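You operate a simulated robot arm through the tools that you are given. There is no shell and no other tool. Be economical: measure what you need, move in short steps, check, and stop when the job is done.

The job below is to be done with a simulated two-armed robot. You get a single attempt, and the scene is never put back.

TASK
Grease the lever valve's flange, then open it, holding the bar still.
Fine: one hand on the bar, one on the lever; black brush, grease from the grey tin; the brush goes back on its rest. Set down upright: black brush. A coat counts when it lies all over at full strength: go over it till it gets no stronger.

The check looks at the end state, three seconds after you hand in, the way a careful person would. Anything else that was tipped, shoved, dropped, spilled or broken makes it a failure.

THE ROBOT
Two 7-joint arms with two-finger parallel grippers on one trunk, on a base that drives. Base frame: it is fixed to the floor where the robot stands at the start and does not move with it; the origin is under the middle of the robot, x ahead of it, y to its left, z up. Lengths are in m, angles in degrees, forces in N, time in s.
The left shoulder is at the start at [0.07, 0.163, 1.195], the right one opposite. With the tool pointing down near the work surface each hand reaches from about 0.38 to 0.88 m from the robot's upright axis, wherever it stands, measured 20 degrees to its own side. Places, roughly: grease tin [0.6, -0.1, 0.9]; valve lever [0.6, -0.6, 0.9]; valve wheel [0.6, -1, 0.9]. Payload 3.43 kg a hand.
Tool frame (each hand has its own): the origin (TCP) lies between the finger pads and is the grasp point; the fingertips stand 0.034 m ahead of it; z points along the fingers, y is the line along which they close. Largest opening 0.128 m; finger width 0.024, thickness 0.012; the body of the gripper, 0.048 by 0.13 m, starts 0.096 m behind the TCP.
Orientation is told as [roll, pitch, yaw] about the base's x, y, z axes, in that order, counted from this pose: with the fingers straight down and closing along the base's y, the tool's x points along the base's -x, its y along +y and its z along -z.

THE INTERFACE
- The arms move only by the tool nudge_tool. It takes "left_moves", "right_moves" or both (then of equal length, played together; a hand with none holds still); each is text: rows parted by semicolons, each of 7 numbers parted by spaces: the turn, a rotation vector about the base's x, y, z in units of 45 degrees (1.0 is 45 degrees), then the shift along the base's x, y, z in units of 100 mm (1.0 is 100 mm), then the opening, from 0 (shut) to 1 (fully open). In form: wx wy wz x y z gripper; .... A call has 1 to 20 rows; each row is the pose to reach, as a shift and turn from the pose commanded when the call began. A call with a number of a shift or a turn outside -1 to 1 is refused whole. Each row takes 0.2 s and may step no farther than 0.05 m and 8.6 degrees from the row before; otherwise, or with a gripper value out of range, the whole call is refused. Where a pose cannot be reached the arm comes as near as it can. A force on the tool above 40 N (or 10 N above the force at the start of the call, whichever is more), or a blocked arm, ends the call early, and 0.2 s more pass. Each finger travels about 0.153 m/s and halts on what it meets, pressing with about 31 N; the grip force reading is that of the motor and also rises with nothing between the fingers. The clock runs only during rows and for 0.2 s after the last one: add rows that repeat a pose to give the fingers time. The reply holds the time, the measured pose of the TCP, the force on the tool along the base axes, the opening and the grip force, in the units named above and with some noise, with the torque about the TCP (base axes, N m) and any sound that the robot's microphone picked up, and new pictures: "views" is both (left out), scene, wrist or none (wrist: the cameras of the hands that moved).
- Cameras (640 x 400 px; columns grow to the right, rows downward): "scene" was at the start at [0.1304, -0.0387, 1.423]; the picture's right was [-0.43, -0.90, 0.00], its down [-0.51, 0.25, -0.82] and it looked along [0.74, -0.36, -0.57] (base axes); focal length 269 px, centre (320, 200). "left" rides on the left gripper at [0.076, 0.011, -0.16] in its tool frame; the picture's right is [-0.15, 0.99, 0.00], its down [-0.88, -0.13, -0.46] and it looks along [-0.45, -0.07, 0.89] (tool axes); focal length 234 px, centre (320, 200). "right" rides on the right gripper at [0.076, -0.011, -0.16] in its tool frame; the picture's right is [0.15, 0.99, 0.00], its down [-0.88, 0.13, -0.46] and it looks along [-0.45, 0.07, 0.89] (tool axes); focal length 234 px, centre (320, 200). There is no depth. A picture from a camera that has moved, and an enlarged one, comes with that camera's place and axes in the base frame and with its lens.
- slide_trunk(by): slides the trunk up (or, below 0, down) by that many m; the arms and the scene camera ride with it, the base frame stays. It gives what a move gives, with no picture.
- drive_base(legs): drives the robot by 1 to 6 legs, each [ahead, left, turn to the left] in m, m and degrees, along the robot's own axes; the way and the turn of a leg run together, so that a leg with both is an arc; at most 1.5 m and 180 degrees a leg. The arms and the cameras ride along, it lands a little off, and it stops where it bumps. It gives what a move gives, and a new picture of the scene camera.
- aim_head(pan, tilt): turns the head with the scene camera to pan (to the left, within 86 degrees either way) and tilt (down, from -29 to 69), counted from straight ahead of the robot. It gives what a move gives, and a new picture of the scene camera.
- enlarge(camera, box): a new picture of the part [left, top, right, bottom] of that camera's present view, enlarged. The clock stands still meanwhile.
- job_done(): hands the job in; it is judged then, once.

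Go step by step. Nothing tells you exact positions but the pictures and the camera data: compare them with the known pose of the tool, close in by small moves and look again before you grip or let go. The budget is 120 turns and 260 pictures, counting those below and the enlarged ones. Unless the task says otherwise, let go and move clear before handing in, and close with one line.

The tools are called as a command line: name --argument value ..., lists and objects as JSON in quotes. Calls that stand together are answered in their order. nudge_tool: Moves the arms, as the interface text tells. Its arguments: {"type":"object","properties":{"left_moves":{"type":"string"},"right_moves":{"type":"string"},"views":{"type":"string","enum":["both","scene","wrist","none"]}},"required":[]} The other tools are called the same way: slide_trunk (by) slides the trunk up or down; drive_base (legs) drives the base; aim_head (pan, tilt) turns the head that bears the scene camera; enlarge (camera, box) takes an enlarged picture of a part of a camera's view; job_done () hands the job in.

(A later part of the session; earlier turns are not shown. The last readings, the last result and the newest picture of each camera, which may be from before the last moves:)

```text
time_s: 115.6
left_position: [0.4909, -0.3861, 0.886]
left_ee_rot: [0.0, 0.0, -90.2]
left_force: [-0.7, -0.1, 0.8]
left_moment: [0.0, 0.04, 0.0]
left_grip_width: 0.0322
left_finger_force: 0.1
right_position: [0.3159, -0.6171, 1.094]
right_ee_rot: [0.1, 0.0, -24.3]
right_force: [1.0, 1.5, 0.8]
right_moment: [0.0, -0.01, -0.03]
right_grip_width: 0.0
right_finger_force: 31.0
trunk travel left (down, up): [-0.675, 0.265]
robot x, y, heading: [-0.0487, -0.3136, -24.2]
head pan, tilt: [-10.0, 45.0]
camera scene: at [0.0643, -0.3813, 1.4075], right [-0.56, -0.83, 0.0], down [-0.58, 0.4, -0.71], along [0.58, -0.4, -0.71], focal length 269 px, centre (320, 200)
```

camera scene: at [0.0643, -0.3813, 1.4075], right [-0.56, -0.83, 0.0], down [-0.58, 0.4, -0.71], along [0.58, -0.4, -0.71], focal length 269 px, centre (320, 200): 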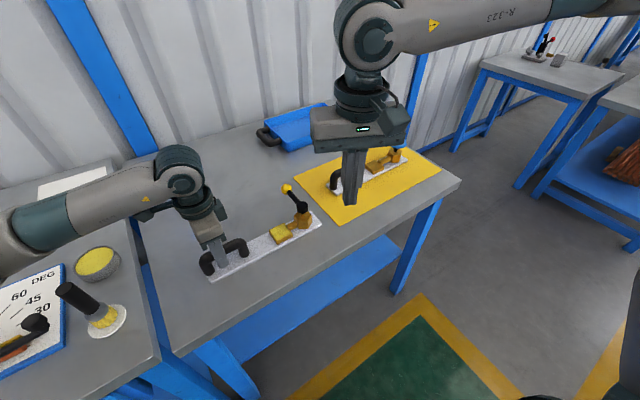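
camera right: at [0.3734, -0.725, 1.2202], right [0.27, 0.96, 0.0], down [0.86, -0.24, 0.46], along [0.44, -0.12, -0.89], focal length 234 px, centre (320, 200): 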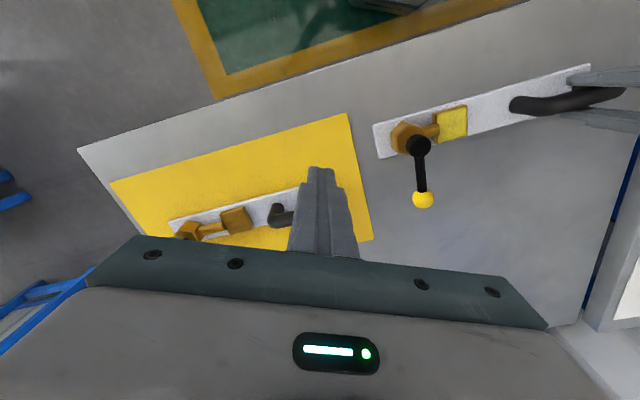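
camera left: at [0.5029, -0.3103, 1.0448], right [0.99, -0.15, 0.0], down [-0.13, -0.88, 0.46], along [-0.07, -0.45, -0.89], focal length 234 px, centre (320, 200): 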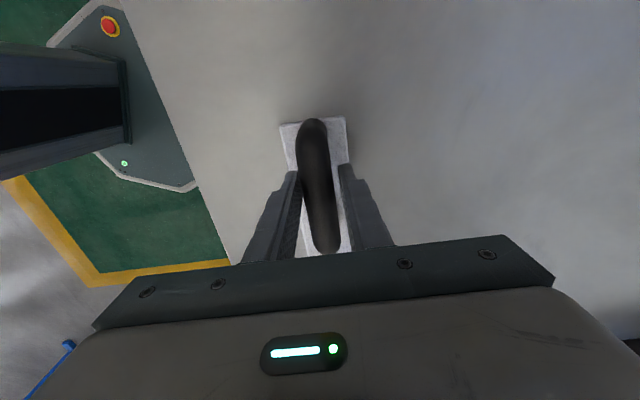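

nudge_tool --right_moves "0 0 0 0.1 0.2 0.1 0; 0 0 0 0.3 0.3 0.1 0; 0 0 0 0.5 0.3 0 0; 0 0 0 0.7 0.3 -0.1 0; 0 0 0 0.9 0.3 -0.2 0; 0 0 0 1 0.3 -0.2 0; 0 0 0 1 0.3 -0.2 0" --views "none"

nudge_tool --right_moves "0 0 0 0.2 0 0 0; 0 0 0 0.4 0 0 0; 0 0 0 0.6 0 0 0; 0 0 0 0.8 0 0 0; 0 0 0 1 0 0 0; 0 0 0 1 0 0 0" --views "scene"

```text
time_s: 117.2
left_position: [0.4907, -0.3853, 0.8847]
left_ee_rot: [0.0, 0.0, -90.3]
left_force: [-0.2, 0.4, -0.4]
left_moment: [0.0, -0.01, 0.0]
left_grip_width: 0.032
left_finger_force: 0.0
right_position: [0.3397, -0.6183, 1.0856]
right_ee_rot: [0.3, -0.1, -24.3]
right_force: [-0.2, -0.1, 0.0]
right_moment: [-0.02, -0.01, 0.0]
right_grip_width: 0.0
right_finger_force: 31.4
right hand out of reach, approached as far as the arm can: row 1, 2, 3, 4, 5, 6, 7
trunk travel left (down, up): [-0.675, 0.265]
robot x, y, heading: [-0.0476, -0.314, -24.5]
head pan, tilt: [-10.0, 45.0]
```

```text
time_s: 118.6
left_position: [0.4922, -0.3864, 0.8852]
left_ee_rot: [-0.1, 0.0, -90.2]
left_force: [0.2, -0.1, 0.2]
left_moment: [-0.01, -0.01, -0.01]
left_grip_width: 0.032
left_finger_force: 0.1
right_position: [0.3651, -0.6367, 1.0986]
right_ee_rot: [0.1, 0.0, -24.3]
right_force: [-0.7, -0.3, 0.6]
right_moment: [-0.01, 0.01, -0.02]
right_grip_width: 0.0001
right_finger_force: 31.1
right hand out of reach, approached as far as the arm can: row 1, 2, 3, 4, 5, 6
trunk travel left (down, up): [-0.675, 0.265]
robot x, y, heading: [-0.0477, -0.3147, -24.2]
head pan, tilt: [-10.0, 45.0]
camera scene: at [0.0643, -0.3814, 1.4075], right [-0.56, -0.83, 0.0], down [-0.58, 0.4, -0.71], along [0.58, -0.4, -0.71], focal length 269 px, centre (320, 200)
```

scene: 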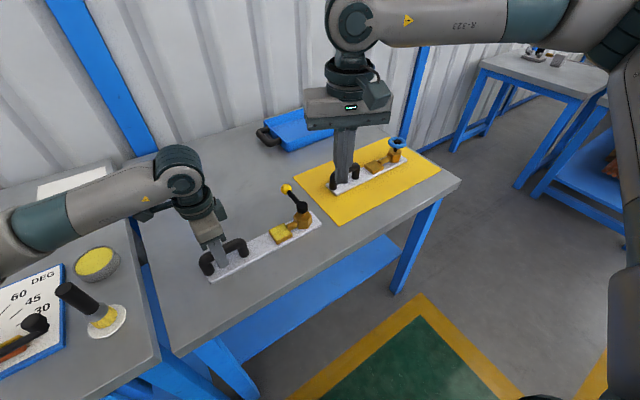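

The boundary looks like an azimuth limit on how far inward the right wrist can go. I'll open and raise the left hand, move the base further left, and use a tilted right tool to keep its wrist outside.

nudge_tool --left_moves "0 0 0 0 0 0 0.5; 0 0 0 0 0 0 0.6; 0 0 0 0 0 0.3 0.6; 0 0 0 0 0 0.6 0.6; 0 0 0 0 0 1 0.6; 0 0 0 0 0 1 0.6" --views "none"

drive_base --legs '[[-0.071, 0.105, 0], [0, 0, 4]]'

```text
time_s: 120.0
left_position: [0.4907, -0.3856, 0.9868]
left_ee_rot: [0.0, 0.0, -90.3]
left_force: [-0.3, 0.6, -0.1]
left_moment: [0.02, 0.02, -0.01]
left_grip_width: 0.0767
left_finger_force: 0.0
right_position: [0.3657, -0.6356, 1.0982]
right_ee_rot: [0.0, 0.0, -24.3]
right_force: [0.4, -0.1, 0.0]
right_moment: [-0.01, 0.0, -0.01]
right_grip_width: 0.0
right_finger_force: 31.5
trunk travel left (down, up): [-0.675, 0.265]
robot x, y, heading: [-0.0484, -0.3138, -24.2]
head pan, tilt: [-10.0, 45.0]
```

```text
time_s: 121.7
left_position: [0.4728, -0.2261, 0.9862]
left_ee_rot: [0.1, 0.1, -86.4]
left_force: [0.3, -0.2, -0.4]
left_moment: [0.01, 0.04, -0.02]
left_grip_width: 0.0767
left_finger_force: 0.1
right_position: [0.3658, -0.4847, 1.0984]
right_ee_rot: [0.2, 0.0, -20.5]
right_force: [-0.5, -0.3, 0.6]
right_moment: [0.05, 0.0, -0.04]
right_grip_width: 0.0
right_finger_force: 30.9
trunk travel left (down, up): [-0.675, 0.265]
robot x, y, heading: [-0.0663, -0.1888, -20.5]
head pan, tilt: [-10.0, 45.0]
camera scene: at [0.0476, -0.2511, 1.4074], right [-0.51, -0.86, 0.0], down [-0.61, 0.36, -0.71], along [0.61, -0.36, -0.71], focal length 269 px, centre (320, 200)
```

scene: 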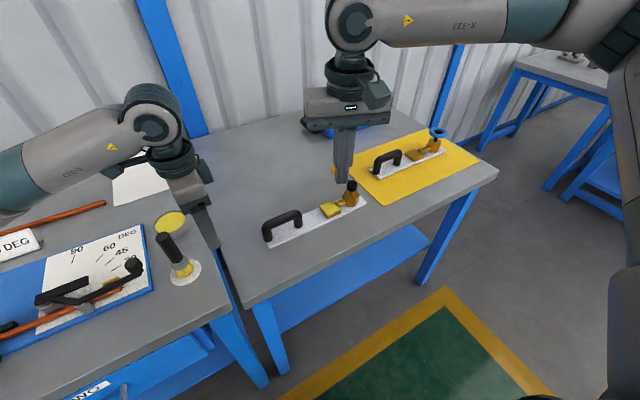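

nudge_tool --left_moves "0 0 -0.08 0.1 -0.3 0 0.6; 0 0 -0.08 0.18 -0.6 0 0.6; 0 0 -0.08 0.18 -1 0 0.6; 0 0 -0.08 0.18 -1 0 0.6; 0 0 -0.08 0.18 -1 0 0.6; 0 0 -0.08 0.18 -1 0 0.6" --right_moves "0.17 0 0 0 -0.3 0 0; 0.34 0 0 0 -0.6 0 0; 0.5 0 0 0.1 -1 0 0; 0.667 0 0 0.3 -1 0 0; 0.667 0 0 0.6 -1 0 0; 0.667 0 0 0.6 -1 0 0" --views "none"

nudge_tool --left_moves "0 0 0 0 -0.3 0 0.6; 0 0 0 0 -0.58 0 0.6; 0 0 0 0 -0.58 0 0.6; 0 0 0 0 -0.58 0 0.6; 0 0 0 0 -0.58 0 0.6; 0 0 0 0 -0.58 0 0.6; 0 0 0 0 -0.58 0 0.6" --right_moves "0 0 0 0.2 -0.3 0 0; 0 0 0 0.4 -0.6 0 0; 0 0 0 0.6 -1 0 0; 0 0 0 0.8 -1 0 0; 0 0 0 1 -1 0 0; 0 0 0 1 -1 -0.3 0; 0 0 0 1 -1 -0.3 0" --views "both"

```text
time_s: 123.1
left_position: [0.4892, -0.3268, 0.9883]
left_ee_rot: [0.0, 0.1, -89.9]
left_force: [-0.5, 0.3, 0.6]
left_moment: [-0.01, -0.02, 0.02]
left_grip_width: 0.0771
left_finger_force: 0.1
right_position: [0.424, -0.5848, 1.0992]
right_ee_rot: [28.7, 10.0, -18.0]
right_force: [0.7, -0.2, 0.1]
right_moment: [0.0, -0.01, -0.05]
right_grip_width: 0.0001
right_finger_force: 31.0
trunk travel left (down, up): [-0.675, 0.265]
robot x, y, heading: [-0.0708, -0.1885, -20.3]
head pan, tilt: [-10.0, 45.0]
```

```text
time_s: 124.7
left_position: [0.4909, -0.3841, 0.9875]
left_ee_rot: [0.0, 0.0, -89.9]
left_force: [0.7, -0.6, -0.3]
left_moment: [0.02, -0.05, 0.0]
left_grip_width: 0.0766
left_finger_force: 0.0
right_position: [0.4986, -0.6809, 1.0747]
right_ee_rot: [28.6, 9.9, -18.1]
right_force: [1.0, 0.7, 0.0]
right_moment: [-0.03, -0.01, 0.01]
right_grip_width: 0.0002
right_finger_force: 30.6
right hand out of reach, approached as far as the arm can: row 4, 5, 6, 7
trunk travel left (down, up): [-0.675, 0.265]
robot x, y, heading: [-0.0732, -0.1946, -20.4]
head pan, tilt: [-10.0, 45.0]
camera scene: at [0.0474, -0.2492, 1.4075], right [-0.51, -0.86, 0.0], down [-0.61, 0.36, -0.71], along [0.61, -0.36, -0.71], focal length 269 px, centre (320, 200)
camera right: at [0.4223, -0.7466, 1.2205], right [0.21, 0.85, 0.49], down [0.87, -0.39, 0.3], along [0.45, 0.36, -0.82], focal length 234 px, centre (320, 200)
camera left: at [0.5015, -0.3089, 1.1477], right [0.99, -0.14, 0.0], down [-0.13, -0.88, 0.46], along [-0.07, -0.45, -0.89], focal length 234 px, centre (320, 200)
```

scene: 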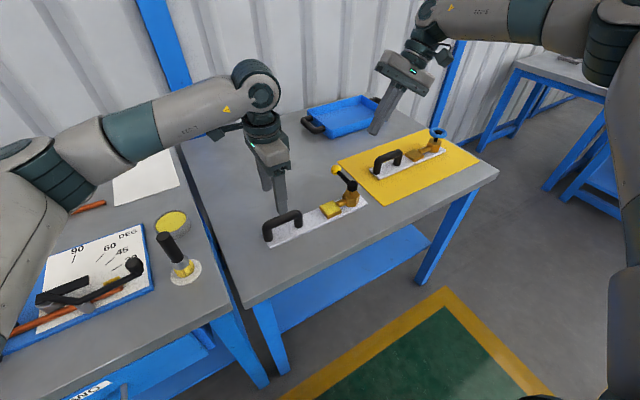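
right: 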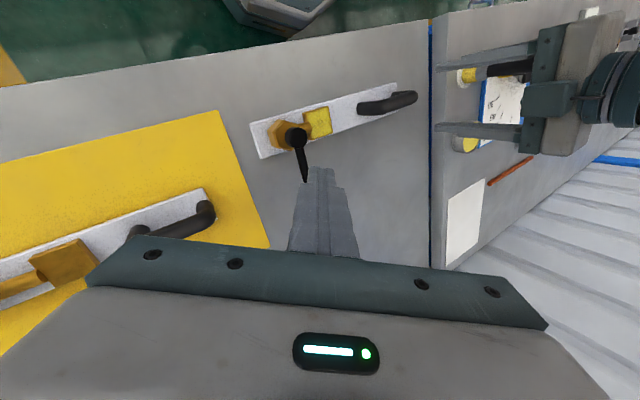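
left: 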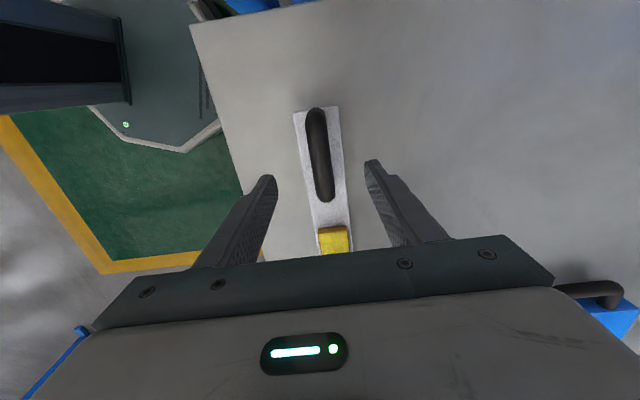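

The left hand is fine. The right reaches better when higher relative to its shoulder, so I'll lower the trunk by 0.12, after raising the left slightly so that it ends at grip height.

nudge_tool --left_moves "0 0 0 0 0 0.15 0.6; 0 0 0 0 0 0.3 0.6; 0 0 0 0 0 0.3 0.6" --views "none"

slide_trunk --by -0.12

nudge_tool --right_moves "0 0 0 0.1 0 0 0; 0 0 0 0.2 0 0 0; 0 0 0 0.3 0 0 0; 0 0 0 0.4 0 0 0; 0 0 0 0.4 0 0 0" --views "both"

```text
time_s: 125.5
left_position: [0.4909, -0.384, 1.0162]
left_ee_rot: [-0.1, 0.0, -90.0]
left_force: [0.0, -0.6, 0.1]
left_moment: [-0.01, -0.01, -0.04]
left_grip_width: 0.0768
left_finger_force: 0.0
right_position: [0.4991, -0.6813, 1.0743]
right_ee_rot: [28.6, 10.0, -18.0]
right_force: [-0.3, -0.5, 0.3]
right_moment: [0.0, 0.01, 0.01]
right_grip_width: 0.0001
right_finger_force: 31.2
trunk travel left (down, up): [-0.675, 0.265]
robot x, y, heading: [-0.0755, -0.1866, -20.3]
head pan, tilt: [-10.0, 45.0]
```

```text
time_s: 127.0
left_position: [0.4906, -0.3842, 0.8982]
left_ee_rot: [0.1, 0.0, -89.9]
left_force: [0.2, -0.4, 0.4]
left_moment: [0.0, 0.0, -0.01]
left_grip_width: 0.0767
left_finger_force: 0.1
right_position: [0.4974, -0.6791, 0.9542]
right_ee_rot: [28.6, 9.9, -18.0]
right_force: [-0.2, -0.1, 0.3]
right_moment: [-0.01, -0.01, 0.02]
right_grip_width: 0.0003
right_finger_force: 30.5
trunk travel left (down, up): [-0.555, 0.385]
robot x, y, heading: [-0.0686, -0.1862, -20.4]
head pan, tilt: [-10.0, 45.0]
```

```text
time_s: 128.2
left_position: [0.4908, -0.3843, 0.8969]
left_ee_rot: [0.0, 0.0, -89.9]
left_force: [-0.3, 0.6, 0.8]
left_moment: [0.0, -0.02, -0.03]
left_grip_width: 0.0769
left_finger_force: 0.1
right_position: [0.4969, -0.6799, 0.9536]
right_ee_rot: [28.5, 10.0, -18.0]
right_force: [-0.4, -0.7, -0.2]
right_moment: [-0.01, -0.02, 0.03]
right_grip_width: 0.0001
right_finger_force: 31.2
right hand out of reach, approached as far as the arm can: row 1, 2, 3, 4, 5
trunk travel left (down, up): [-0.555, 0.385]
robot x, y, heading: [-0.0681, -0.1914, -20.5]
head pan, tilt: [-10.0, 45.0]
camera scene: at [0.0477, -0.2493, 1.2875], right [-0.51, -0.86, 0.0], down [-0.61, 0.36, -0.71], along [0.61, -0.36, -0.71], focal length 269 px, centre (320, 200)
camera right: at [0.4226, -0.7466, 1.1004], right [0.21, 0.85, 0.49], down [0.87, -0.39, 0.3], along [0.45, 0.36, -0.82], focal length 234 px, centre (320, 200)
```

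scene: 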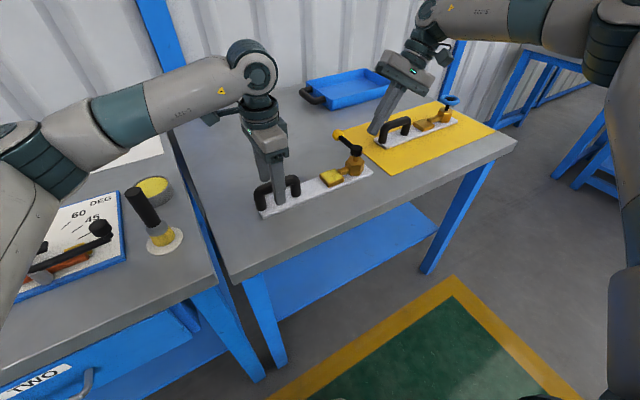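
right: 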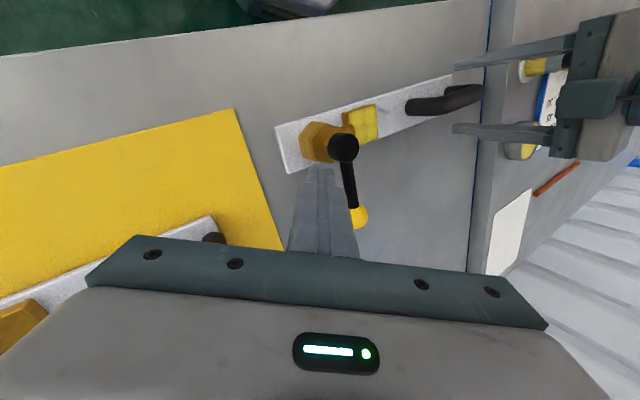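

The right hand is now right beside the lever. I'll tilt it forward (fingers pointing ahead), so the wrist stays back and x-reach is gained.

nudge_tool --right_moves "0 -0.17 0 0 0 0 0; 0 -0.34 0 0 0 0 0; 0 -0.5 0 0.1 0 0 0; 0 -0.67 0 0.2 0 0 0; 0 -0.67 0 0.4 0 0 0; 0 -0.67 0 0.55 0 0 0; 0 -0.67 0 0.55 0 0 0" --views "both"

```text
time_s: 129.8
left_position: [0.4912, -0.3841, 0.8972]
left_ee_rot: [0.0, 0.1, -89.9]
left_force: [0.1, 0.8, 0.1]
left_moment: [-0.01, 0.02, -0.02]
left_grip_width: 0.0769
left_finger_force: 0.0
right_position: [0.5365, -0.6657, 0.964]
right_ee_rot: [37.8, -18.7, -18.9]
right_force: [-0.7, 0.2, 0.1]
right_moment: [-0.01, -0.03, 0.03]
right_grip_width: 0.0
right_finger_force: 31.0
right hand out of reach, approached as far as the arm can: row 4, 5, 6, 7
trunk travel left (down, up): [-0.555, 0.385]
robot x, y, heading: [-0.0707, -0.1916, -20.4]
head pan, tilt: [-10.0, 45.0]
camera scene: at [0.0477, -0.2491, 1.2875], right [-0.51, -0.86, 0.0], down [-0.61, 0.36, -0.71], along [0.61, -0.36, -0.71], focal length 269 px, centre (320, 200)
camera right: at [0.3986, -0.7304, 1.0535], right [-0.06, 0.85, 0.53], down [0.6, -0.39, 0.7], along [0.8, 0.36, -0.48], focal length 234 px, centre (320, 200)
```

scene: 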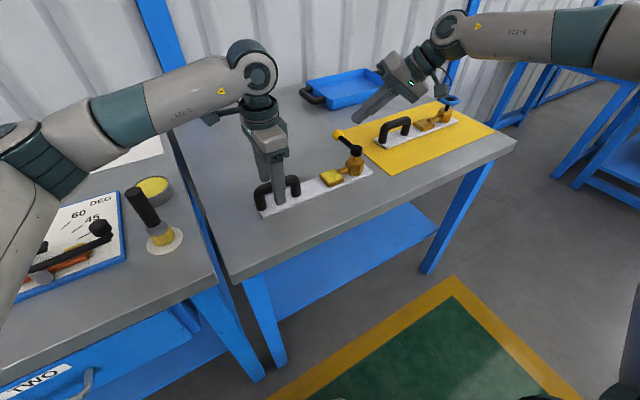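
right: 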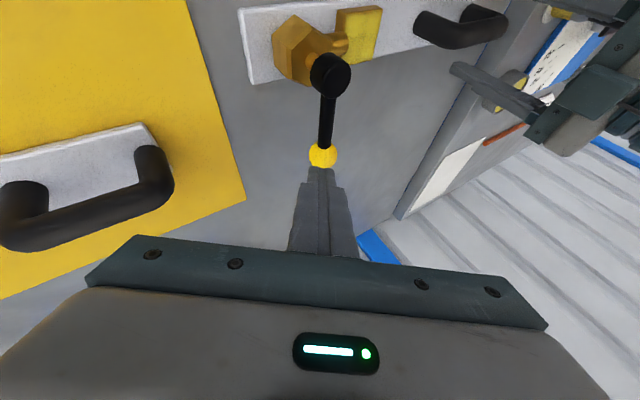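

The right fingertips are at about (0.551, -0.649, 0.938), on the -y side of the lever. I'll lower the right hand 5 cm to lever height and close the left gripper on the bar.

nudge_tool --left_moves "0 0 0 0 0 -0.12 0.5; 0 0 0 0 0 -0.12 0.35; 0 0 0 0 0 -0.12 0.25; 0 0 0 0 0 -0.12 0.2; 0 0 0 0 0 -0.12 0.15; 0 0 0 0 0 -0.12 0.1; 0 0 0 0 0 -0.12 0.1" --right_moves "0 0 0 0 0 -0.1 0; 0 0 0 0 0 -0.2 0; 0 0 0 0 0 -0.3 0; 0 0 0 0 0 -0.4 0; 0 0 0 0 0 -0.5 0; 0 0 0 0 0 -0.5 0; 0 0 0 0 0 -0.5 0" --views "both"

enlarge --camera "scene" --box '[230, 70, 450, 220]'

```text
time_s: 131.4
left_position: [0.4916, -0.3848, 0.8857]
left_ee_rot: [0.0, 0.0, -90.0]
left_force: [-1.2, 0.9, -0.3]
left_moment: [-0.03, 0.03, -0.28]
left_grip_width: 0.0246
left_finger_force: 31.1
right_position: [0.5239, -0.6495, 0.9284]
right_ee_rot: [37.7, -18.7, -19.0]
right_force: [-0.2, 0.2, -0.1]
right_moment: [0.03, 0.0, -0.01]
right_grip_width: 0.0
right_finger_force: 31.3
right hand out of reach, approached as far as the arm can: row 1, 2, 3, 4, 5, 6, 7
trunk travel left (down, up): [-0.555, 0.385]
robot x, y, heading: [-0.0701, -0.188, -20.5]
head pan, tilt: [-10.0, 45.0]
camera scene: at [0.0475, -0.2492, 1.2875], right [-0.51, -0.86, 0.0], down [-0.61, 0.36, -0.71], along [0.61, -0.36, -0.71], focal length 269 px, centre (320, 200)
camera right: at [0.385, -0.716, 1.0186], right [-0.06, 0.85, 0.53], down [0.6, -0.39, 0.7], along [0.8, 0.36, -0.48], focal length 234 px, centre (320, 200)
camera left: at [0.5027, -0.3089, 1.0454], right [0.99, -0.15, 0.0], down [-0.13, -0.88, 0.46], along [-0.07, -0.45, -0.89], focal length 234 px, centre (320, 200)
```

scene: 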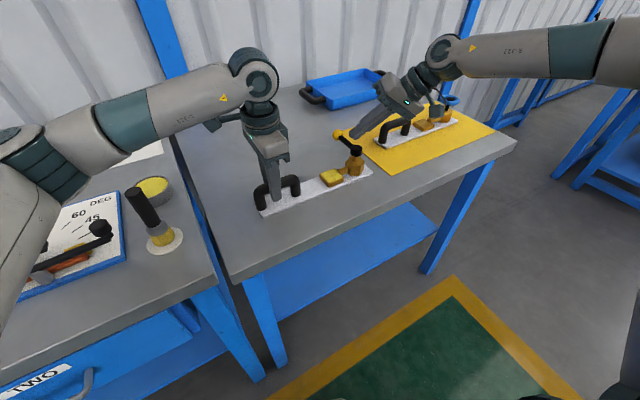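
right: 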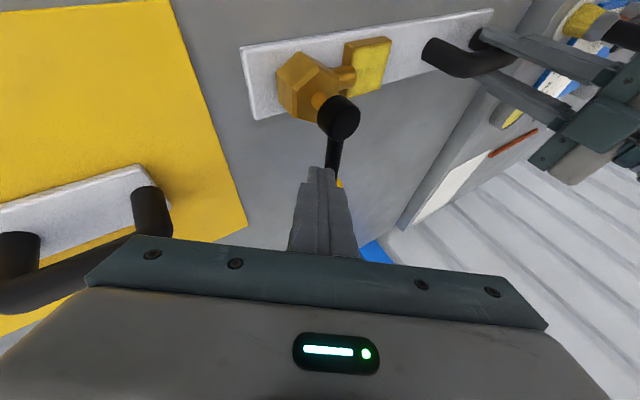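
left: 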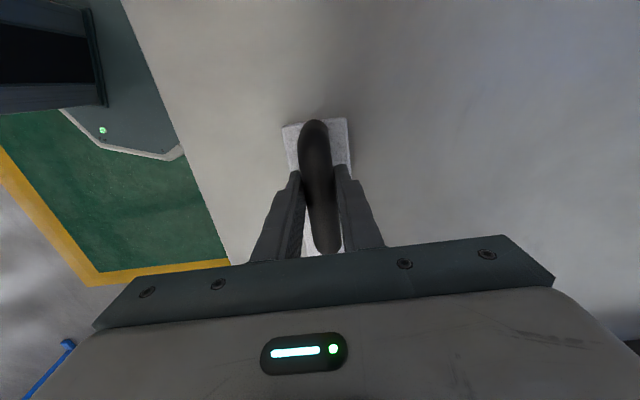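

```text
2.67 times, centred on (340, 145) of scene
camera zoom: at [0.0475, -0.2492, 1.2875], right [-0.51, -0.86, 0.0], down [-0.61, 0.36, -0.71], along [0.61, -0.36, -0.71], focal length 717 px, centre (267, 347)
```

zoom: 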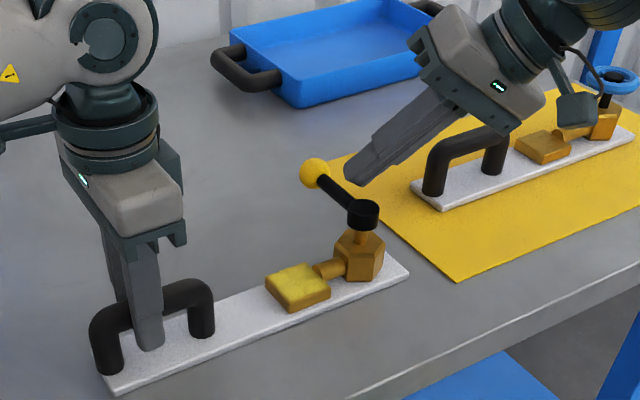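

The bar is held firmly and the right fingertips sit just beside the lever. I'll try a gentle push towards +y to see whether it moves that way.

nudge_tool --right_moves "0 0 0 0 0.06 0 0; 0 0 0 0 0.12 0 0; 0 0 0 0 0.18 0 0; 0 0 0 0 0.24 0 0; 0 0 0 0 0.3 0 0; 0 0 0 0 0.3 0 0" --left_moves "0 0 0 0 0 0 0.05; 0 0 0 0 0 0 0.05; 0 0 0 0 0 0 0.05; 0 0 0 0 0 0 0.05; 0 0 0 0 0 0 0.05; 0 0 0 0 0 0 0.05" --views "none"

enlarge --camera "scene" --box '[230, 70, 450, 220]'

enlarge --camera "right" --box '[220, 0, 440, 220]'

```text
time_s: 132.8
left_position: [0.4898, -0.3844, 0.8866]
left_ee_rot: [0.1, 0.1, -90.0]
left_force: [-1.1, 20.5, -0.8]
left_moment: [0.36, -0.01, 0.0]
left_grip_width: 0.0245
left_finger_force: 30.8
right_position: [0.5237, -0.6214, 0.9343]
right_ee_rot: [38.1, -19.1, -18.9]
right_force: [1.7, -28.1, 22.2]
right_moment: [-0.59, -0.2, -0.15]
right_grip_width: 0.0
right_finger_force: 31.5
trunk travel left (down, up): [-0.555, 0.385]
robot x, y, heading: [-0.0706, -0.1884, -20.6]
head pan, tilt: [-10.0, 45.0]
```

```text
2.67 times, centred on (340, 145) of scene
camera zoom: at [0.0457, -0.2489, 1.2878], right [-0.51, -0.86, 0.0], down [-0.61, 0.36, -0.71], along [0.61, -0.36, -0.71], focal length 717 px, centre (267, 347)
```

zoom: 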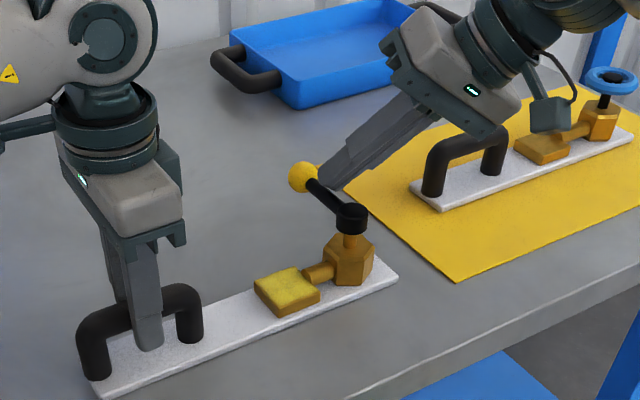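

```text
1.82 times, centred on (330, 110) of right
camera zoom: at [0.3847, -0.6872, 1.0221], right [-0.07, 0.85, 0.53], down [0.59, -0.39, 0.7], along [0.8, 0.36, -0.48], focal length 426 px, centre (302, 364)
```

zoom: 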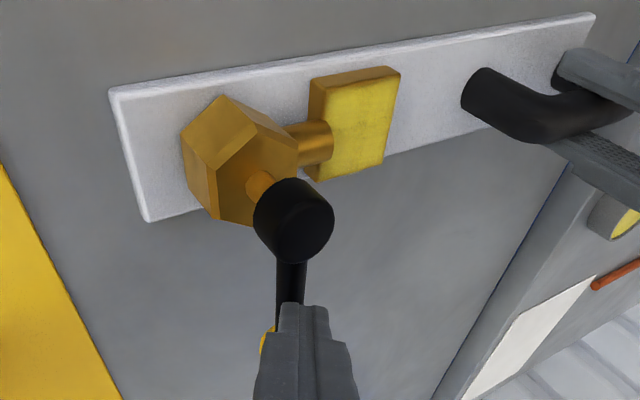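

The lever didn't turn that way; instead the plate slid about 1 cm towards +y through the left fingers. I'll back off, so the lever must open towards -y, and go over to its +y side.

nudge_tool --right_moves "0 0 0 0 -0.15 0 0; 0 0 0 0 -0.35 0 0; 0 0 0 0 -0.35 0.3 0; 0 0 0 0 -0.35 0.7 0; 0 0 0 0 -0.1 0.7 0; 0 0 0 0 0.1 0.7 0; 0 0 0 0.1 0.3 0.7 0; 0 0 0 0.1 0.5 0.7 0; 0 0 0 0.1 0.5 0.7 0" --views "both"

enlarge --camera "scene" --box '[230, 70, 450, 220]'

```text
time_s: 134.8
left_position: [0.4901, -0.385, 0.8861]
left_ee_rot: [0.1, 0.0, -89.9]
left_force: [0.1, -5.3, 10.9]
left_moment: [-0.49, -0.02, -0.05]
left_grip_width: 0.0245
left_finger_force: 31.1
right_position: [0.5326, -0.5713, 1.0012]
right_ee_rot: [38.0, -18.7, -18.7]
right_force: [-0.3, 0.8, 0.8]
right_moment: [0.0, 0.01, 0.04]
right_grip_width: 0.0
right_finger_force: 31.3
trunk travel left (down, up): [-0.555, 0.385]
robot x, y, heading: [-0.0756, -0.1928, -20.5]
head pan, tilt: [-10.0, 45.0]
camera scene: at [0.0466, -0.2495, 1.2876], right [-0.51, -0.86, 0.0], down [-0.61, 0.36, -0.71], along [0.61, -0.36, -0.71], focal length 269 px, centre (320, 200)
camera right: at [0.3943, -0.6381, 1.0893], right [-0.07, 0.85, 0.53], down [0.6, -0.39, 0.7], along [0.8, 0.36, -0.48], focal length 234 px, centre (320, 200)
```

scene: 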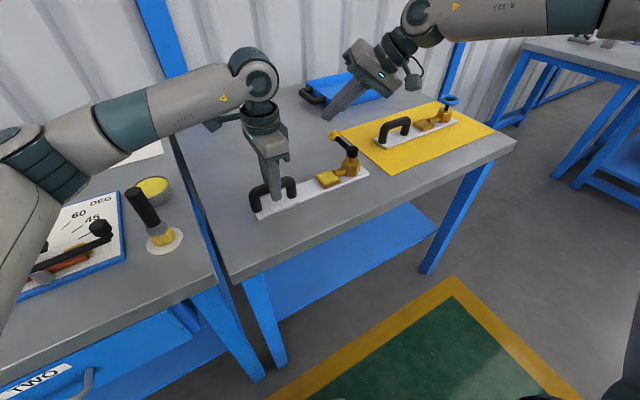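
right: 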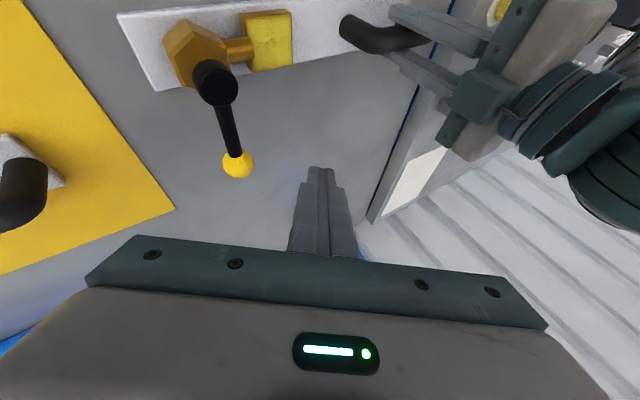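

```text
2.67 times, centred on (340, 145) of scene
camera zoom: at [0.0466, -0.2495, 1.2876], right [-0.51, -0.86, 0.0], down [-0.61, 0.36, -0.71], along [0.61, -0.36, -0.71], focal length 717 px, centre (267, 347)
```

zoom: 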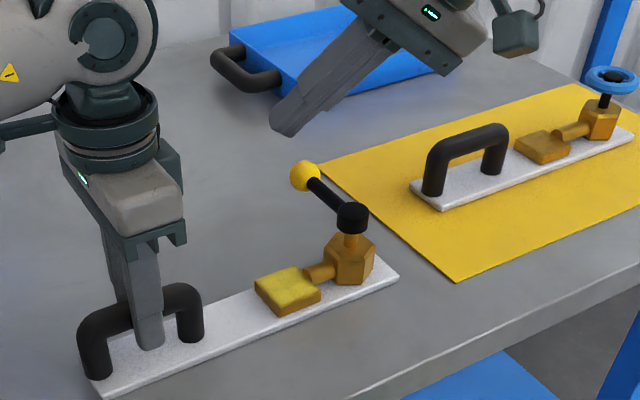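

I'll re-grip the bar slightly further towards its +y leg, so the leg bears on my fingers and stops the plate at its original place. Meanwhile the right fingers go down on the lever's +y side.

nudge_tool --left_moves "0 0 0 0 0 0 0.15; 0 0 0 0 0 0 0.26; 0 0 0 0 0 0 0.26; 0 0 0 0 0.05 0 0.26; 0 0 0 0 0.09 0 0.26; 0 0 0 0 0.09 0 0.15; 0 0 0 0 0.09 0 0.05; 0 0 0 0 0.09 0 0.05; 0 0 0 0 0.09 0 0.05" --right_moves "0 0 0 0 0.1 0 0; 0 0 0 0 0.12 -0.1 0; 0 0 0 0 0.12 -0.2 0; 0 0 0 0 0.12 -0.3 0; 0 0 0 0 0.12 -0.45 0; 0 0 0 0 0.12 -0.6 0; 0 0 0 0 0.12 -0.75 0; 0 0 0 0 0.12 -0.85 0; 0 0 0 0 0.12 -0.85 0" --views "both"

enlarge --camera "scene" --box '[230, 70, 450, 220]'

```text
time_s: 136.8
left_position: [0.4899, -0.3746, 0.8855]
left_ee_rot: [0.0, 0.0, -90.0]
left_force: [-0.1, -0.1, -0.7]
left_moment: [0.07, 0.01, 0.03]
left_grip_width: 0.0246
left_finger_force: 31.2
right_position: [0.5345, -0.5578, 0.9164]
right_ee_rot: [38.0, -18.7, -18.7]
right_force: [0.1, 0.5, 0.3]
right_moment: [-0.01, 0.02, -0.04]
right_grip_width: 0.0001
right_finger_force: 30.8
trunk travel left (down, up): [-0.555, 0.385]
robot x, y, heading: [-0.0704, -0.1907, -20.5]
head pan, tilt: [-10.0, 45.0]
camera scene: at [0.0477, -0.2493, 1.2875], right [-0.51, -0.86, 0.0], down [-0.61, 0.36, -0.71], along [0.61, -0.36, -0.71], focal length 269 px, centre (320, 200)
camera right: at [0.3957, -0.6244, 1.0041], right [-0.07, 0.85, 0.53], down [0.6, -0.39, 0.7], along [0.8, 0.36, -0.48], focal length 234 px, centre (320, 200)
camera left: at [0.5022, -0.2999, 1.045], right [0.99, -0.14, 0.0], down [-0.13, -0.88, 0.46], along [-0.07, -0.45, -0.89], focal length 234 px, centre (320, 200)
```

scene: 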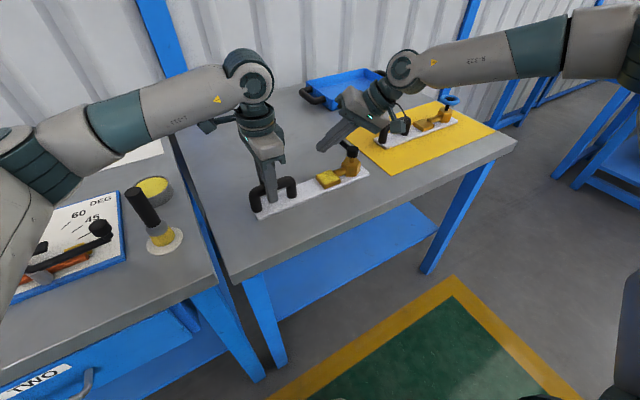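
right: 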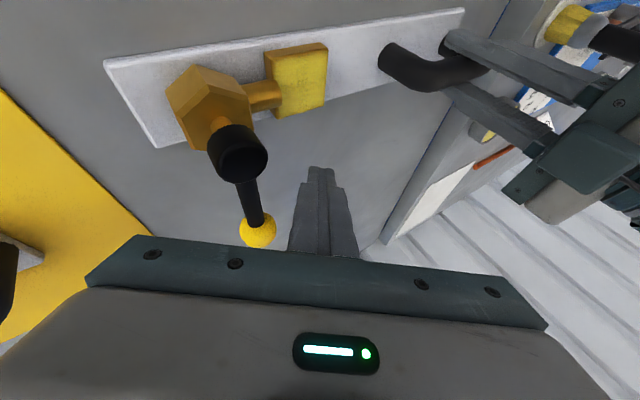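
left: 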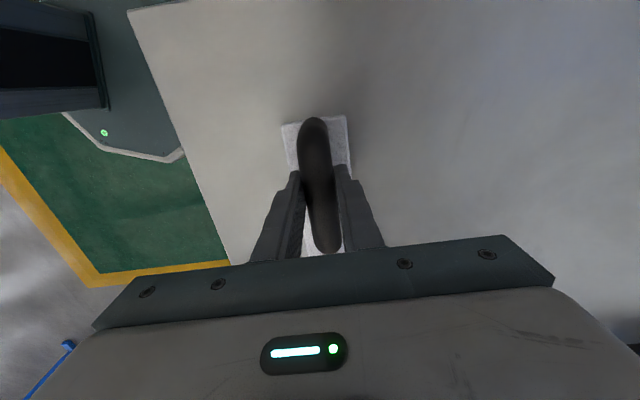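

```text
2.67 times, centred on (340, 145) of scene
camera zoom: at [0.0477, -0.2493, 1.2875], right [-0.51, -0.86, 0.0], down [-0.61, 0.36, -0.71], along [0.61, -0.36, -0.71], focal length 717 px, centre (267, 347)
```

zoom: 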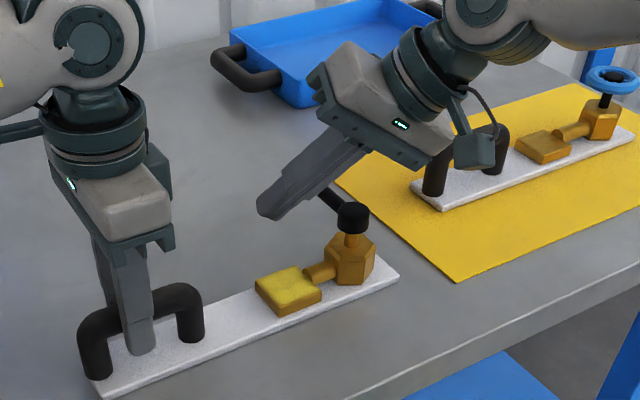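

The fingers are beside the lever on the +y side. Now I'll push gently towards -y.

nudge_tool --right_moves "0 0 0 0.08 -0.05 0 0; 0 0 0 0.15 -0.1 0 0; 0 0 0 0.15 -0.18 0 0; 0 0 0 0.15 -0.26 0 0; 0 0 0 0.15 -0.34 0 0; 0 0 0 0.15 -0.42 0 0; 0 0 0 0.15 -0.5 0 0; 0 0 0 0.15 -0.5 0 0" --left_moves "0 0 0 0 0 0 0.05; 0 0 0 0 0 0 0.05; 0 0 0 0 0 0 0.05; 0 0 0 0 0 0 0.05; 0 0 0 0 0 0 0.05; 0 0 0 0 0 0 0.05; 0 0 0 0 0 0 0.05; 0 0 0 0 0 0 0.05" --views "none"

enlarge --camera "scene" --box '[230, 70, 450, 220]'

enlarge --camera "right" --box '[100, 0, 440, 270]'

```text
time_s: 138.6
left_position: [0.4903, -0.3755, 0.8849]
left_ee_rot: [0.0, 0.1, -90.0]
left_force: [0.4, -2.2, -0.2]
left_moment: [-0.59, 0.03, -0.08]
left_grip_width: 0.0245
left_finger_force: 31.2
right_position: [0.5477, -0.6104, 0.9162]
right_ee_rot: [38.0, -18.7, -18.8]
right_force: [-2.6, 2.7, -1.5]
right_moment: [0.0, 0.06, 0.02]
right_grip_width: 0.0
right_finger_force: 30.7
trunk travel left (down, up): [-0.555, 0.385]
robot x, y, heading: [-0.0713, -0.1912, -20.5]
head pan, tilt: [-10.0, 45.0]
```

```text
2.67 times, centred on (340, 145) of scene
camera zoom: at [0.0476, -0.2492, 1.2874], right [-0.51, -0.86, 0.0], down [-0.61, 0.36, -0.71], along [0.61, -0.36, -0.71], focal length 717 px, centre (267, 347)
```

zoom: 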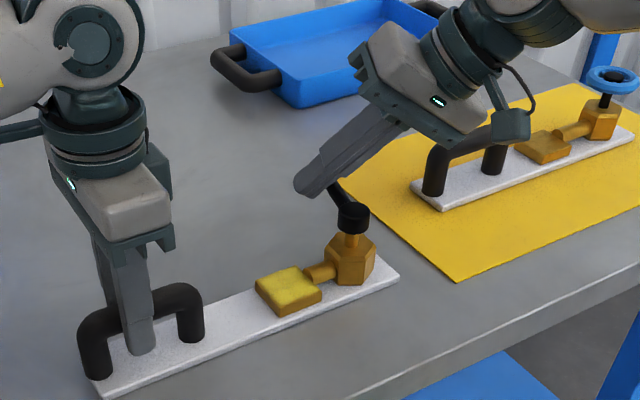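

```text
1.48 times, centred on (270, 135) of right
camera zoom: at [0.41, -0.6753, 1.0047], right [-0.06, 0.85, 0.53], down [0.6, -0.39, 0.7], along [0.8, 0.36, -0.48], focal length 347 px, centre (394, 296)
```

zoom: 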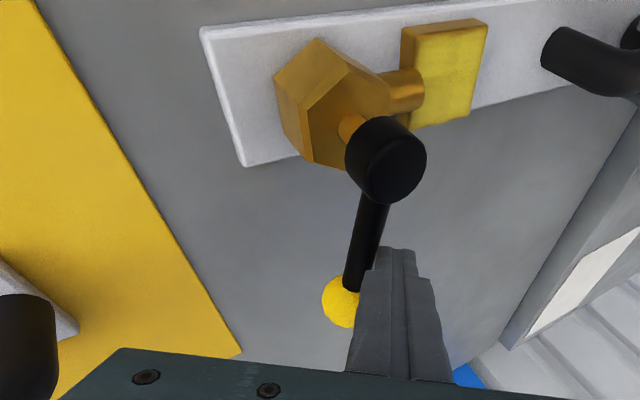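

The lever turns easily this way (about 3 N) and the plate stays put. I'll continue along the arc.

nudge_tool --right_moves "0 0 0 -0.01 -0.08 0 0; 0 0 0 -0.03 -0.17 0 0; 0 0 0 -0.06 -0.26 0 0; 0 0 0 -0.09 -0.345 0 0; 0 0 0 -0.14 -0.42 0 0; 0 0 0 -0.19 -0.485 0 0; 0 0 0 -0.26 -0.55 0 0; 0 0 0 -0.26 -0.55 0 0" --left_moves "0 0 0 0 0 0 0.05; 0 0 0 0 0 0 0.05; 0 0 0 0 0 0 0.05; 0 0 0 0 0 0 0.05; 0 0 0 0 0 0 0.05; 0 0 0 0 0 0 0.05; 0 0 0 0 0 0 0.05; 0 0 0 0 0 0 0.05" --views "none"

enlarge --camera "scene" --box '[230, 70, 450, 220]'

enlarge --camera "right" --box '[100, 0, 440, 270]'

```text
time_s: 140.4
left_position: [0.491, -0.3754, 0.8847]
left_ee_rot: [-0.1, 0.0, -89.9]
left_force: [-1.6, -6.3, -0.3]
left_moment: [-0.3, 0.11, -0.66]
left_grip_width: 0.0249
left_finger_force: 31.5
right_position: [0.5147, -0.6552, 0.925]
right_ee_rot: [37.7, -18.7, -18.9]
right_force: [0.7, 5.6, 5.2]
right_moment: [0.19, 0.03, -0.02]
right_grip_width: 0.0
right_finger_force: 30.7
right hand out of reach, approached as far as the arm can: row 2, 3, 4, 5, 6, 7, 8
trunk travel left (down, up): [-0.555, 0.385]
robot x, y, heading: [-0.0685, -0.1931, -20.5]
head pan, tilt: [-10.0, 45.0]
```

```text
2.67 times, centred on (340, 145) of scene
camera zoom: at [0.0473, -0.249, 1.2875], right [-0.51, -0.86, 0.0], down [-0.61, 0.36, -0.71], along [0.61, -0.36, -0.71], focal length 717 px, centre (267, 347)
```

zoom: 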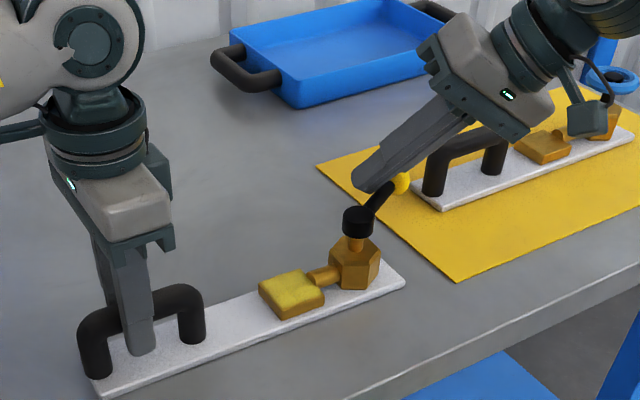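

```text
1.48 times, centred on (270, 135) of right
camera zoom: at [0.3759, -0.7196, 1.0144], right [-0.06, 0.85, 0.53], down [0.6, -0.39, 0.7], along [0.8, 0.36, -0.48], focal length 347 px, centre (394, 296)
```

zoom: 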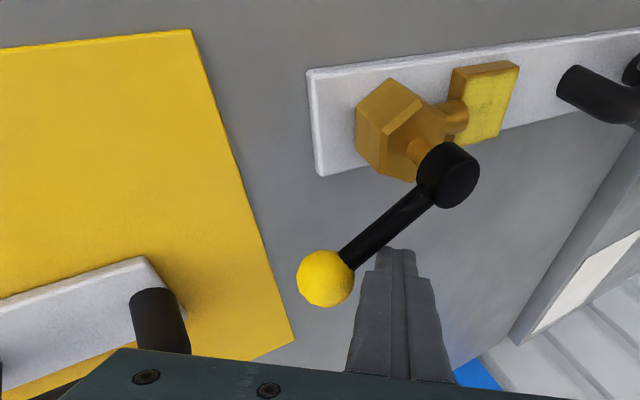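

The lever is at about -69°. I'll finish the last 20° by pulling towards -x, in small steps.

nudge_tool --right_moves "0 0 0 -0.06 -0.02 0 0; 0 0 0 -0.12 -0.04 0 0; 0 0 0 -0.18 -0.06 0 0; 0 0 0 -0.24 -0.07 0 0; 0 0 0 -0.24 -0.07 0 0" --left_moves "0 0 0 0 0 0 0.05; 0 0 0 0 0 0 0.05; 0 0 0 0 0 0 0.05; 0 0 0 0 0 0 0.05; 0 0 0 0 0 0 0.05" --views "none"

enlarge --camera "scene" --box '[230, 70, 450, 220]'

enlarge --camera "right" --box '[100, 0, 440, 270]'

```text
time_s: 141.6
left_position: [0.4907, -0.3748, 0.885]
left_ee_rot: [0.1, 0.1, -89.8]
left_force: [-3.3, 6.7, 0.1]
left_moment: [-0.03, 0.11, -0.78]
left_grip_width: 0.0258
left_finger_force: 30.9
right_position: [0.4924, -0.6595, 0.9253]
right_ee_rot: [38.0, -18.8, -18.8]
right_force: [7.5, -10.1, 14.7]
right_moment: [-0.17, -0.17, -0.05]
right_grip_width: 0.0002
right_finger_force: 31.1
trunk travel left (down, up): [-0.555, 0.385]
robot x, y, heading: [-0.071, -0.1939, -20.6]
head pan, tilt: [-10.0, 45.0]
```

```text
2.67 times, centred on (340, 145) of scene
camera zoom: at [0.0472, -0.2485, 1.2876], right [-0.51, -0.86, 0.0], down [-0.61, 0.36, -0.71], along [0.61, -0.36, -0.71], focal length 717 px, centre (267, 347)
```

zoom: 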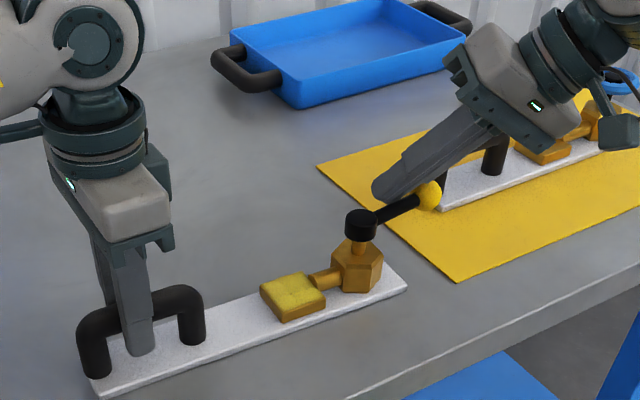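

```text
1.48 times, centred on (270, 135) of right
camera zoom: at [0.3516, -0.7269, 1.013], right [-0.07, 0.85, 0.53], down [0.6, -0.39, 0.7], along [0.8, 0.36, -0.48], focal length 347 px, centre (394, 296)
```

zoom: 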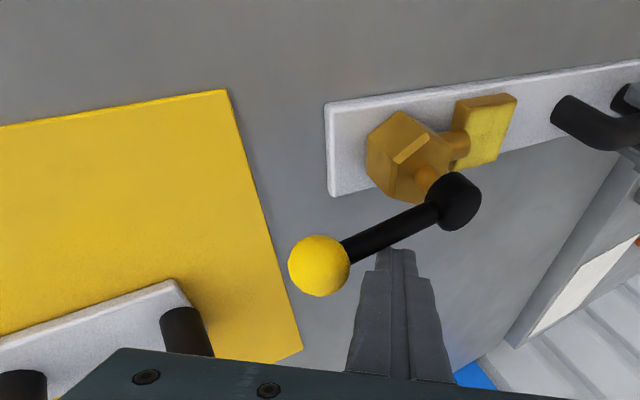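

The lever is about 6° short of parallel with the plate, and the plate has skewed about 2.5°. I'll counter-turn the left wrist slightly while nudging the lever a little further.

nudge_tool --right_moves "0 0 0 0 0.04 0.03 0; 0 0 0 -0.04 0.05 0.03 0; 0 0 0 -0.08 0.05 0.03 0; 0 0 0 -0.12 0.05 0.03 0; 0 0 0 -0.14 0.05 0.03 0; 0 0 0 -0.14 0.05 0.03 0" --left_moves "0 0 0.02 0 0 0 0.05; 0 0 0.04 0 0 0 0.05; 0 0 0.06 0 0 0 0.05; 0 0 0.06 0 0 0 0.05; 0 0 0.06 0 0 0 0.05; 0 0 0.06 0 0 0 0.05" --views "none"

enlarge --camera "scene" --box '[230, 70, 450, 220]'

enlarge --camera "right" --box '[100, 0, 440, 270]'

```text
time_s: 143.0
left_position: [0.4925, -0.3763, 0.8847]
left_ee_rot: [0.1, -0.2, -87.2]
left_force: [-4.3, -4.3, 0.2]
left_moment: [-0.75, 0.17, -0.87]
left_grip_width: 0.0276
left_finger_force: 31.1
right_position: [0.4769, -0.6542, 0.9269]
right_ee_rot: [37.9, -18.7, -18.7]
right_force: [3.0, 2.8, 1.8]
right_moment: [0.08, -0.08, 0.0]
right_grip_width: 0.0
right_finger_force: 31.2
trunk travel left (down, up): [-0.555, 0.385]
robot x, y, heading: [-0.071, -0.1905, -20.3]
head pan, tilt: [-10.0, 45.0]
```

```text
2.67 times, centred on (340, 145) of scene
camera zoom: at [0.0475, -0.2493, 1.2875], right [-0.51, -0.86, 0.0], down [-0.61, 0.36, -0.71], along [0.61, -0.36, -0.71], focal length 717 px, centre (267, 347)
```

zoom: 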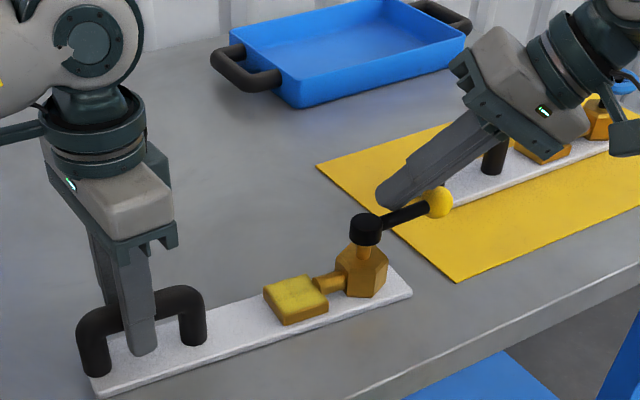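

```text
1.48 times, centred on (270, 135) of right
camera zoom: at [0.3383, -0.722, 1.0155], right [-0.07, 0.85, 0.53], down [0.6, -0.39, 0.7], along [0.8, 0.36, -0.48], focal length 347 px, centre (394, 296)
```

zoom: 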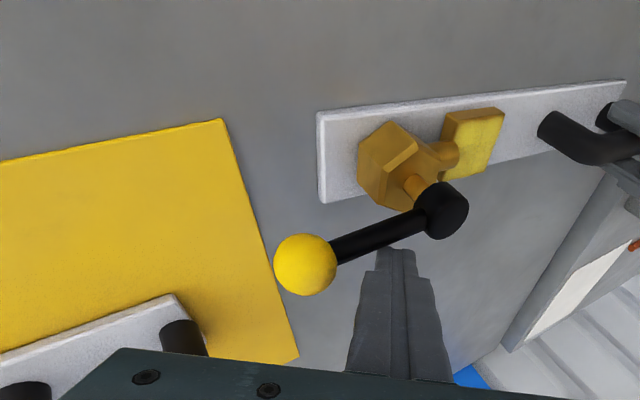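

The plate skews more than the lever turns now, so I'll back the right hand off and look at the true lever angle from above.

nudge_tool --right_moves "0 0 0 0.15 0 0 0; 0 0 0 0.35 0.05 0 0; 0 0 0 0.35 0.05 0.3 0; 0 0 0 0.2 0 0.6 0; 0 0 0 -0.1 -0.2 0.9 0; 0 0 0 -0.4 -0.4 0.9 0; 0 0 0 -0.6 -0.6 0.9 0; 0 0 0 -0.6 -0.6 0.9 0" --views "both"

enlarge --camera "scene" --box '[230, 70, 450, 220]'

```text
time_s: 144.8
left_position: [0.4907, -0.3745, 0.8853]
left_ee_rot: [-0.1, 0.0, -87.3]
left_force: [-1.4, 2.3, -0.1]
left_moment: [0.06, 0.14, 0.05]
left_grip_width: 0.0246
left_finger_force: 30.8
right_position: [0.4184, -0.7144, 1.0198]
right_ee_rot: [38.0, -18.7, -18.7]
right_force: [0.5, -0.1, -0.1]
right_moment: [0.02, -0.01, 0.02]
right_grip_width: 0.0001
right_finger_force: 30.9
trunk travel left (down, up): [-0.555, 0.385]
robot x, y, heading: [-0.0689, -0.1863, -20.4]
head pan, tilt: [-10.0, 45.0]
camera scene: at [0.0474, -0.249, 1.2875], right [-0.51, -0.86, 0.0], down [-0.61, 0.36, -0.71], along [0.61, -0.36, -0.71], focal length 269 px, centre (320, 200)
camera right: at [0.2783, -0.7818, 1.1084], right [-0.07, 0.85, 0.53], down [0.6, -0.39, 0.7], along [0.8, 0.36, -0.48], focal length 234 px, centre (320, 200)
```

scene: 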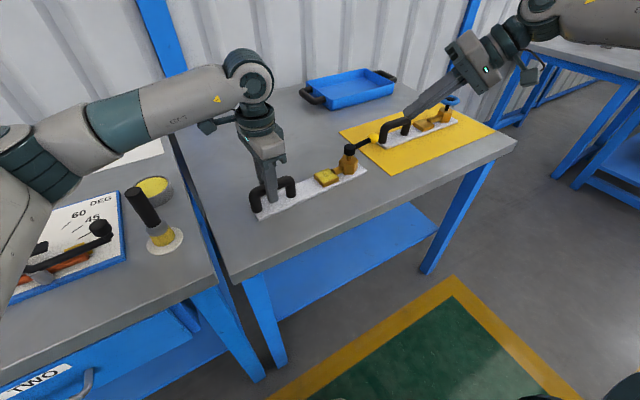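
right: 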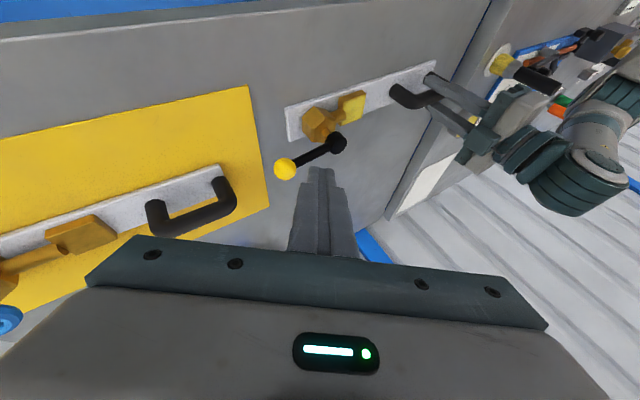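

```text
2.67 times, centred on (340, 145) of scene
camera zoom: at [0.0474, -0.249, 1.2875], right [-0.51, -0.86, 0.0], down [-0.61, 0.36, -0.71], along [0.61, -0.36, -0.71], focal length 717 px, centre (267, 347)
```

zoom: 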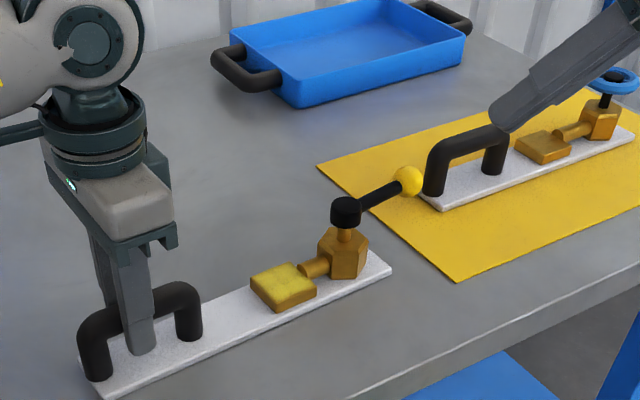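

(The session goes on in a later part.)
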